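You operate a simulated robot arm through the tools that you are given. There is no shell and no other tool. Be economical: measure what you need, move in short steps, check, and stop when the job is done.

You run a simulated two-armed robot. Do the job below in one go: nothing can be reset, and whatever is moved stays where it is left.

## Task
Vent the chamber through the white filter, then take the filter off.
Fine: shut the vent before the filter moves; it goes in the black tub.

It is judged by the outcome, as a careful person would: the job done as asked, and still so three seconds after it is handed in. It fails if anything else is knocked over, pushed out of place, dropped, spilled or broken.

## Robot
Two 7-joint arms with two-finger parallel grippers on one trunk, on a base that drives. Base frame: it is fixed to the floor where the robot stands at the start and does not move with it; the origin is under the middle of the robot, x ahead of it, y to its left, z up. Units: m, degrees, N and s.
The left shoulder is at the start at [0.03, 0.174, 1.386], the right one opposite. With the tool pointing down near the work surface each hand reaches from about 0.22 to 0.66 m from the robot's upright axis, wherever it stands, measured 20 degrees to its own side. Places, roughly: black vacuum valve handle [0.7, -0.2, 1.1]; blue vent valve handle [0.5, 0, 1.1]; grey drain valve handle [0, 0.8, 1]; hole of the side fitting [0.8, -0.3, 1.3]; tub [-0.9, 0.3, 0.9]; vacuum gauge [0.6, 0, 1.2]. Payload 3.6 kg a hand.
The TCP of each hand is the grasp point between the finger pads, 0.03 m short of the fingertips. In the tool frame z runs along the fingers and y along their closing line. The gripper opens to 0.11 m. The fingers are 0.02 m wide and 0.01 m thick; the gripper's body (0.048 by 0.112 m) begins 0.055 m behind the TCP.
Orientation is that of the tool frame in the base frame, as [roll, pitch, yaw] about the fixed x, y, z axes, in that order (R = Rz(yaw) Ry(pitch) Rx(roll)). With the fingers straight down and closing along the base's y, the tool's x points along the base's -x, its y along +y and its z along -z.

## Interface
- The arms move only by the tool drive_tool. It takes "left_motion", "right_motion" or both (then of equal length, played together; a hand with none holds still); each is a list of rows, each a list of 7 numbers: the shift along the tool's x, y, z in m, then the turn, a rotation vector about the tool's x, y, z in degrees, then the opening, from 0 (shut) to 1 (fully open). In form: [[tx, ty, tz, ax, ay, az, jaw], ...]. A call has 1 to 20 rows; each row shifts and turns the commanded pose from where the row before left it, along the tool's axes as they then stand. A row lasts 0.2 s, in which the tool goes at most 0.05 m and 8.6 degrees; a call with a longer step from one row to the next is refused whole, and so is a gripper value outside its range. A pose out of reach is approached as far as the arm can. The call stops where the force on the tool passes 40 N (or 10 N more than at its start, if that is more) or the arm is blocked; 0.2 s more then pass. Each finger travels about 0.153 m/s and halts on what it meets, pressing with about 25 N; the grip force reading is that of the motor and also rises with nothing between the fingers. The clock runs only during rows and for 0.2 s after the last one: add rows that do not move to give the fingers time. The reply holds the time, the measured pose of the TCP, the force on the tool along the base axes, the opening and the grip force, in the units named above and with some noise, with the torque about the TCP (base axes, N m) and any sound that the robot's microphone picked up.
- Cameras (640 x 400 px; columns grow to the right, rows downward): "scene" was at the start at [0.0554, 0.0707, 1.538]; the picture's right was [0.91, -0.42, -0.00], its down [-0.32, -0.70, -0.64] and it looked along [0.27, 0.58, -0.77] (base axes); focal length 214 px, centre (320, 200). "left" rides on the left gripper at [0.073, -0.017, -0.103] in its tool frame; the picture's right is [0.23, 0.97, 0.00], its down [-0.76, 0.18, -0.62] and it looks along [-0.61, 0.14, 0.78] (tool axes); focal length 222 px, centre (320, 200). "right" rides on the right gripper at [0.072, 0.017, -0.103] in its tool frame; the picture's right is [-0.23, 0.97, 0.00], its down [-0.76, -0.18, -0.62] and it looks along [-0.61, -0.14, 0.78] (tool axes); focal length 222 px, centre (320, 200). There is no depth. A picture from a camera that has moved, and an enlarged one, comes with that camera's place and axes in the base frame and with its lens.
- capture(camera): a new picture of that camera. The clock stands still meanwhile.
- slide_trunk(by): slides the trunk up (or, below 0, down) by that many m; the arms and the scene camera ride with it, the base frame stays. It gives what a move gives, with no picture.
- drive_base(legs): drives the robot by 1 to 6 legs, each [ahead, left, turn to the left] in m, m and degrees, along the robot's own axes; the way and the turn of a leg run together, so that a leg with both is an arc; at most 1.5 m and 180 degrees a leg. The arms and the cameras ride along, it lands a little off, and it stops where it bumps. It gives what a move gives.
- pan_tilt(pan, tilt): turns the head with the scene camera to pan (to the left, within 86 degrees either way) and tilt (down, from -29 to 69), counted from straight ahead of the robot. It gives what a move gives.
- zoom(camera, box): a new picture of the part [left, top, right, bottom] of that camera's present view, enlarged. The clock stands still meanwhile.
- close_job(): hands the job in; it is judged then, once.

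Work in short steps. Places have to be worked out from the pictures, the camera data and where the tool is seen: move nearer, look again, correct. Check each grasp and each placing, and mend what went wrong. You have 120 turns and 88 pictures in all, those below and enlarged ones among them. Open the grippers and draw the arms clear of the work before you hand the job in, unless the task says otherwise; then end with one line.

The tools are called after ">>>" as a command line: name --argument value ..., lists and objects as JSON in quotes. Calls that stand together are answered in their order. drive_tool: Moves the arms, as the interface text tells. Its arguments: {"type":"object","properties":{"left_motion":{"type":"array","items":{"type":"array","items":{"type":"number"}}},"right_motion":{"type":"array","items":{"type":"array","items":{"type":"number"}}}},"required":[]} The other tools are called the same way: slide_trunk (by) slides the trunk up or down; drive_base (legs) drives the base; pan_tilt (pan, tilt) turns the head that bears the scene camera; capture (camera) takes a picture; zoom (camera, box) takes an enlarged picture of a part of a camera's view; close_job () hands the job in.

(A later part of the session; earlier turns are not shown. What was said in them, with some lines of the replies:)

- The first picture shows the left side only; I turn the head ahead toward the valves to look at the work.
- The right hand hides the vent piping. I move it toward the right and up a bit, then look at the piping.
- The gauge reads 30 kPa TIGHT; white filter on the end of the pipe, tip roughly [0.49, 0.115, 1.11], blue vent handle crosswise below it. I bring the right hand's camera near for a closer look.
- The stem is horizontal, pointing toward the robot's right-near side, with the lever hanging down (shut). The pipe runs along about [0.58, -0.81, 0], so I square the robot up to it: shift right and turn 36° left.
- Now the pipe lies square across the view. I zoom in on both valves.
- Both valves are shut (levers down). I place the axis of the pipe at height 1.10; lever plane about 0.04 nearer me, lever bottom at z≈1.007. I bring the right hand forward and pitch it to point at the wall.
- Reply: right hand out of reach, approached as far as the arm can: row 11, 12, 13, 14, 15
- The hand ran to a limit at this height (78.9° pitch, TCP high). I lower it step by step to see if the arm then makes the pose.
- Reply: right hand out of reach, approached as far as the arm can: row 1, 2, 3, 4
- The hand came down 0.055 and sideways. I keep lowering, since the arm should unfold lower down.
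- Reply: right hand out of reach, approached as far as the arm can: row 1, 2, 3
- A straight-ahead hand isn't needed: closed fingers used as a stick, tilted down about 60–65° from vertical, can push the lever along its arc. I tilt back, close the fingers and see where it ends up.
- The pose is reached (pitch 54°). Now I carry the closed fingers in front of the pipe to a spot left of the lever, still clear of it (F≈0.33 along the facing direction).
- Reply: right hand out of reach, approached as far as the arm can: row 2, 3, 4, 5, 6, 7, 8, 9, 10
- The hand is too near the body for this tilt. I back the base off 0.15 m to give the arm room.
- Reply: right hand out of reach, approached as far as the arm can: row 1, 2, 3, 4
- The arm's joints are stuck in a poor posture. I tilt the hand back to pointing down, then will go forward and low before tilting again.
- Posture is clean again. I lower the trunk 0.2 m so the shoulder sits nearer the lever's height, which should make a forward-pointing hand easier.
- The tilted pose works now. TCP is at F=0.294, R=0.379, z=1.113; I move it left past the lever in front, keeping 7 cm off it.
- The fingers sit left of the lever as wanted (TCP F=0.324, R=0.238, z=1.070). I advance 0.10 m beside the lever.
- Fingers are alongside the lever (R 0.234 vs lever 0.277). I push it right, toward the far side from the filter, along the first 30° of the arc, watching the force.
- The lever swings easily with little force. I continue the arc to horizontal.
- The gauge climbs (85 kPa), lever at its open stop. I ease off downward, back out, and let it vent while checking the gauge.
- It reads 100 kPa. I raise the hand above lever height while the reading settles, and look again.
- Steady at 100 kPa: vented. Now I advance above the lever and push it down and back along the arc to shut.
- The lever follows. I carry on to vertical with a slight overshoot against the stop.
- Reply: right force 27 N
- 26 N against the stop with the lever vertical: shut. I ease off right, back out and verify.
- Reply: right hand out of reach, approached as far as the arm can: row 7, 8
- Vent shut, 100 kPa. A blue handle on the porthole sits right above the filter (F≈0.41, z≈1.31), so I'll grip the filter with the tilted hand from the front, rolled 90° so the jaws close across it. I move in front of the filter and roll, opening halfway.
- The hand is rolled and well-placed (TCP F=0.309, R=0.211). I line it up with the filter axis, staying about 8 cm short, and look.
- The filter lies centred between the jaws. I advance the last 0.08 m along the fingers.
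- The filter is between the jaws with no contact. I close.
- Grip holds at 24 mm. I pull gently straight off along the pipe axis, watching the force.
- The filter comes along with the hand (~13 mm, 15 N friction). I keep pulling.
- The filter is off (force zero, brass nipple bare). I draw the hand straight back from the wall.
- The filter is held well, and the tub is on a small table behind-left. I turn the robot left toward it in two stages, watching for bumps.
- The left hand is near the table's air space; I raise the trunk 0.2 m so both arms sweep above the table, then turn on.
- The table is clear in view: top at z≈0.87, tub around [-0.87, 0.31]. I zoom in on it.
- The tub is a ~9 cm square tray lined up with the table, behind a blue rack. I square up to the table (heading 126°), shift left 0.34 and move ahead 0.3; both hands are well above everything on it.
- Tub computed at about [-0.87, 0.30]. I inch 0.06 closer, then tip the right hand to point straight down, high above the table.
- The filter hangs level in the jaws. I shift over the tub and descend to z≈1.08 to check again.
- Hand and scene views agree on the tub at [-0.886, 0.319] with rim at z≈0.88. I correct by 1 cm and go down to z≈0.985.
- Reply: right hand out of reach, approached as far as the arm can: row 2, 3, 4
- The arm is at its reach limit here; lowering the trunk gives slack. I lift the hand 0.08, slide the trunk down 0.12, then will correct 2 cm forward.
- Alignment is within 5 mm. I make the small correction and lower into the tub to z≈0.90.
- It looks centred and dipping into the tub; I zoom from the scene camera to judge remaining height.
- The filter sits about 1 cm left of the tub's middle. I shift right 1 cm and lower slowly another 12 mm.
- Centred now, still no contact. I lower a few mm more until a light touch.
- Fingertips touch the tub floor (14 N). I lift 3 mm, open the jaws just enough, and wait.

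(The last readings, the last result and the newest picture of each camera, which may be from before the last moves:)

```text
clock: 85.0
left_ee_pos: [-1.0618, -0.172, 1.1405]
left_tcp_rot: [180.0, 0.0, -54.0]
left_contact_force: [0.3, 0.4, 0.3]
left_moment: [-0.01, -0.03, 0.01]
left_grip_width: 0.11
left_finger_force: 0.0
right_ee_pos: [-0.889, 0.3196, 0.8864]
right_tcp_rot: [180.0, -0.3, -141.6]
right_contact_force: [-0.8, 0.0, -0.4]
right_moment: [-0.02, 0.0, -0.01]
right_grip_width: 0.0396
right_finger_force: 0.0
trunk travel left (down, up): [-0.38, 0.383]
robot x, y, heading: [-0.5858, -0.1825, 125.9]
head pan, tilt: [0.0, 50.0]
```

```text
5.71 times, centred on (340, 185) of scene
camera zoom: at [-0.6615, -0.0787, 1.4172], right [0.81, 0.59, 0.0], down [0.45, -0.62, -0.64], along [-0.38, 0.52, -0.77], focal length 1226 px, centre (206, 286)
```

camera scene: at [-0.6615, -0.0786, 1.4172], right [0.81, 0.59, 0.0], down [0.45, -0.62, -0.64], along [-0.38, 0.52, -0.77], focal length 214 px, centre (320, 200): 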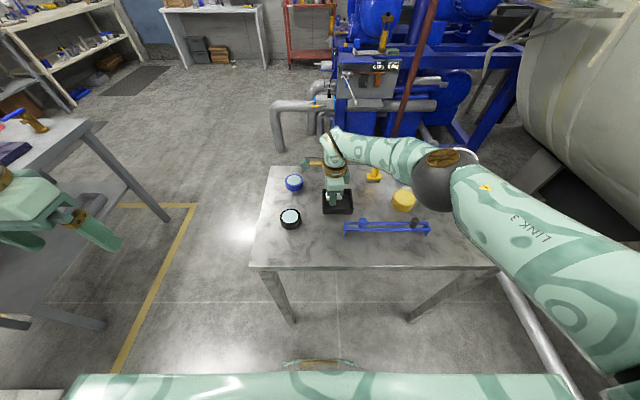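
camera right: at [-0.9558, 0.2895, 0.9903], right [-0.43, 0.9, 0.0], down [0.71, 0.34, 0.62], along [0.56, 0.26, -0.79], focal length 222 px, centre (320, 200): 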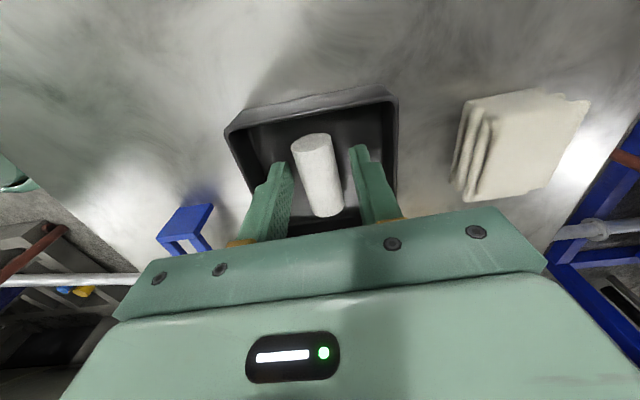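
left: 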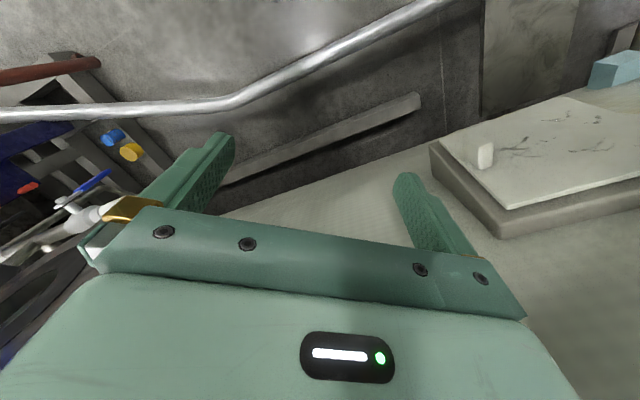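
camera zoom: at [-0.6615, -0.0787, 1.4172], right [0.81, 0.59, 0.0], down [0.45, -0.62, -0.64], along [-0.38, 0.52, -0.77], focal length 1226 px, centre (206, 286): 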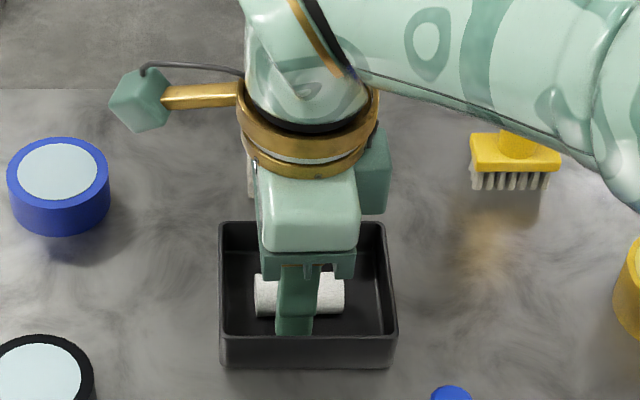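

The filter lies in the tub. I raise the hand straight up, clear of the table.

>>> drive_tool --right_motion '[[0, 0, -0.015, 0, 0, 0, 0.36], [0, 0, -0.03, 0, 0, 0, 0.36], [0, 0, -0.04, 0, 0, 0, 0.36], [0, 0, -0.04, 0, 0, 0, 0.36], [0, 0, -0.04, 0, 0, 0, 0.36], [0, 0, -0.04, 0, 0, 0, 0.36], [0, -0.04, 0, 0, 0, 0, 1], [0, -0.04, 0, 0, 0, 0, 1], [0, -0.04, 0, 0, 0, 0, 1], [0, 0, 0, 0, 0, 0, 1]]'

>>> zoom --camera "scene" --box '[240, 140, 480, 280]'

```text
clock: 87.2
left_ee_pos: [-1.0622, -0.1708, 1.1398]
left_tcp_rot: [180.0, 0.0, -54.0]
left_contact_force: [0.2, -0.6, 0.6]
left_moment: [0.01, -0.03, -0.01]
left_grip_width: 0.1102
left_finger_force: 0.0
right_ee_pos: [-0.8118, 0.2292, 1.0908]
right_tcp_rot: [180.0, -0.3, -141.6]
right_contact_force: [-0.3, -0.3, -0.3]
right_moment: [0.02, 0.0, 0.02]
right_grip_width: 0.1098
right_finger_force: 0.1
trunk travel left (down, up): [-0.38, 0.383]
robot x, y, heading: [-0.5902, -0.1816, 125.7]
head pan, tilt: [0.0, 50.0]
```

```text
2.67 times, centred on (360, 210) of scene
camera zoom: at [-0.6621, -0.0784, 1.4171], right [0.81, 0.59, 0.0], down [0.45, -0.62, -0.64], along [-0.38, 0.52, -0.77], focal length 572 px, centre (213, 173)
```

zoom: 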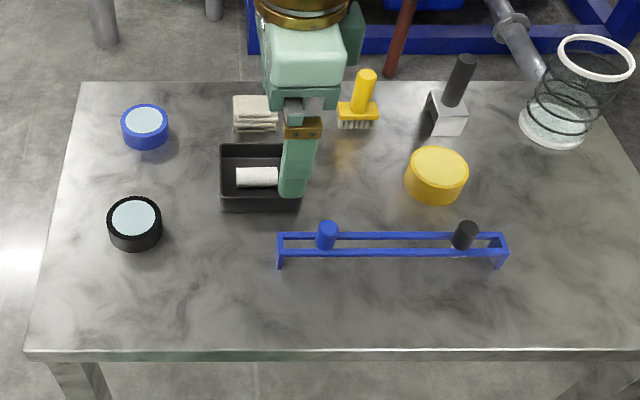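

The filter rests in the tub and nothing else moved. I back the base off so the arms stand clear of the table.

>>> drive_base --legs '[[-0.25, 0, 0]]'

>>> capture --camera "scene"

```text
clock: 89.0
left_ee_pos: [-0.9158, -0.3732, 1.1414]
left_tcp_rot: [-180.0, 0.0, -54.0]
left_contact_force: [0.0, -0.9, -0.1]
left_moment: [-0.01, 0.0, 0.01]
left_grip_width: 0.1099
left_finger_force: 0.0
right_ee_pos: [-0.6674, 0.0298, 1.0907]
right_tcp_rot: [180.0, -0.3, -141.6]
right_contact_force: [0.9, -1.0, -0.2]
right_moment: [-0.02, 0.04, 0.0]
right_grip_width: 0.11
right_finger_force: 0.1
trunk travel left (down, up): [-0.38, 0.383]
robot x, y, heading: [-0.4423, -0.3817, 125.9]
head pan, tilt: [0.0, 50.0]
```

```text
28 pictures are left
camera scene: at [-0.5164, -0.2789, 1.4173], right [0.81, 0.59, 0.0], down [0.45, -0.62, -0.64], along [-0.38, 0.52, -0.77], focal length 214 px, centre (320, 200)
```

scene: 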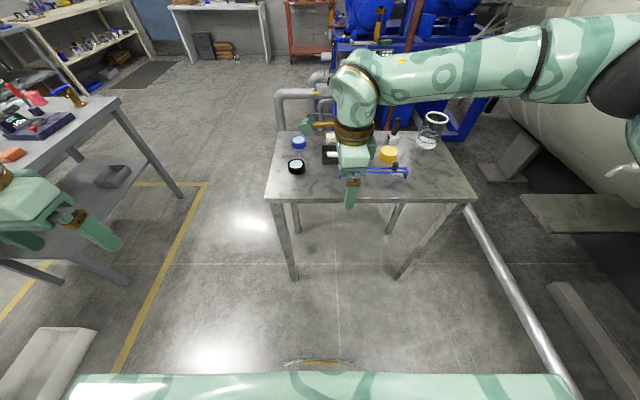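

The hands are open and clear, and the table is undisturbed. I hand the job in.

>>> close_job

```text
The job is handed in.
```

I vented the chamber through the white filter until the gauge held steady at 100 kPa. I then shut the vent, pulled the filter off and left it lying in the black tub.
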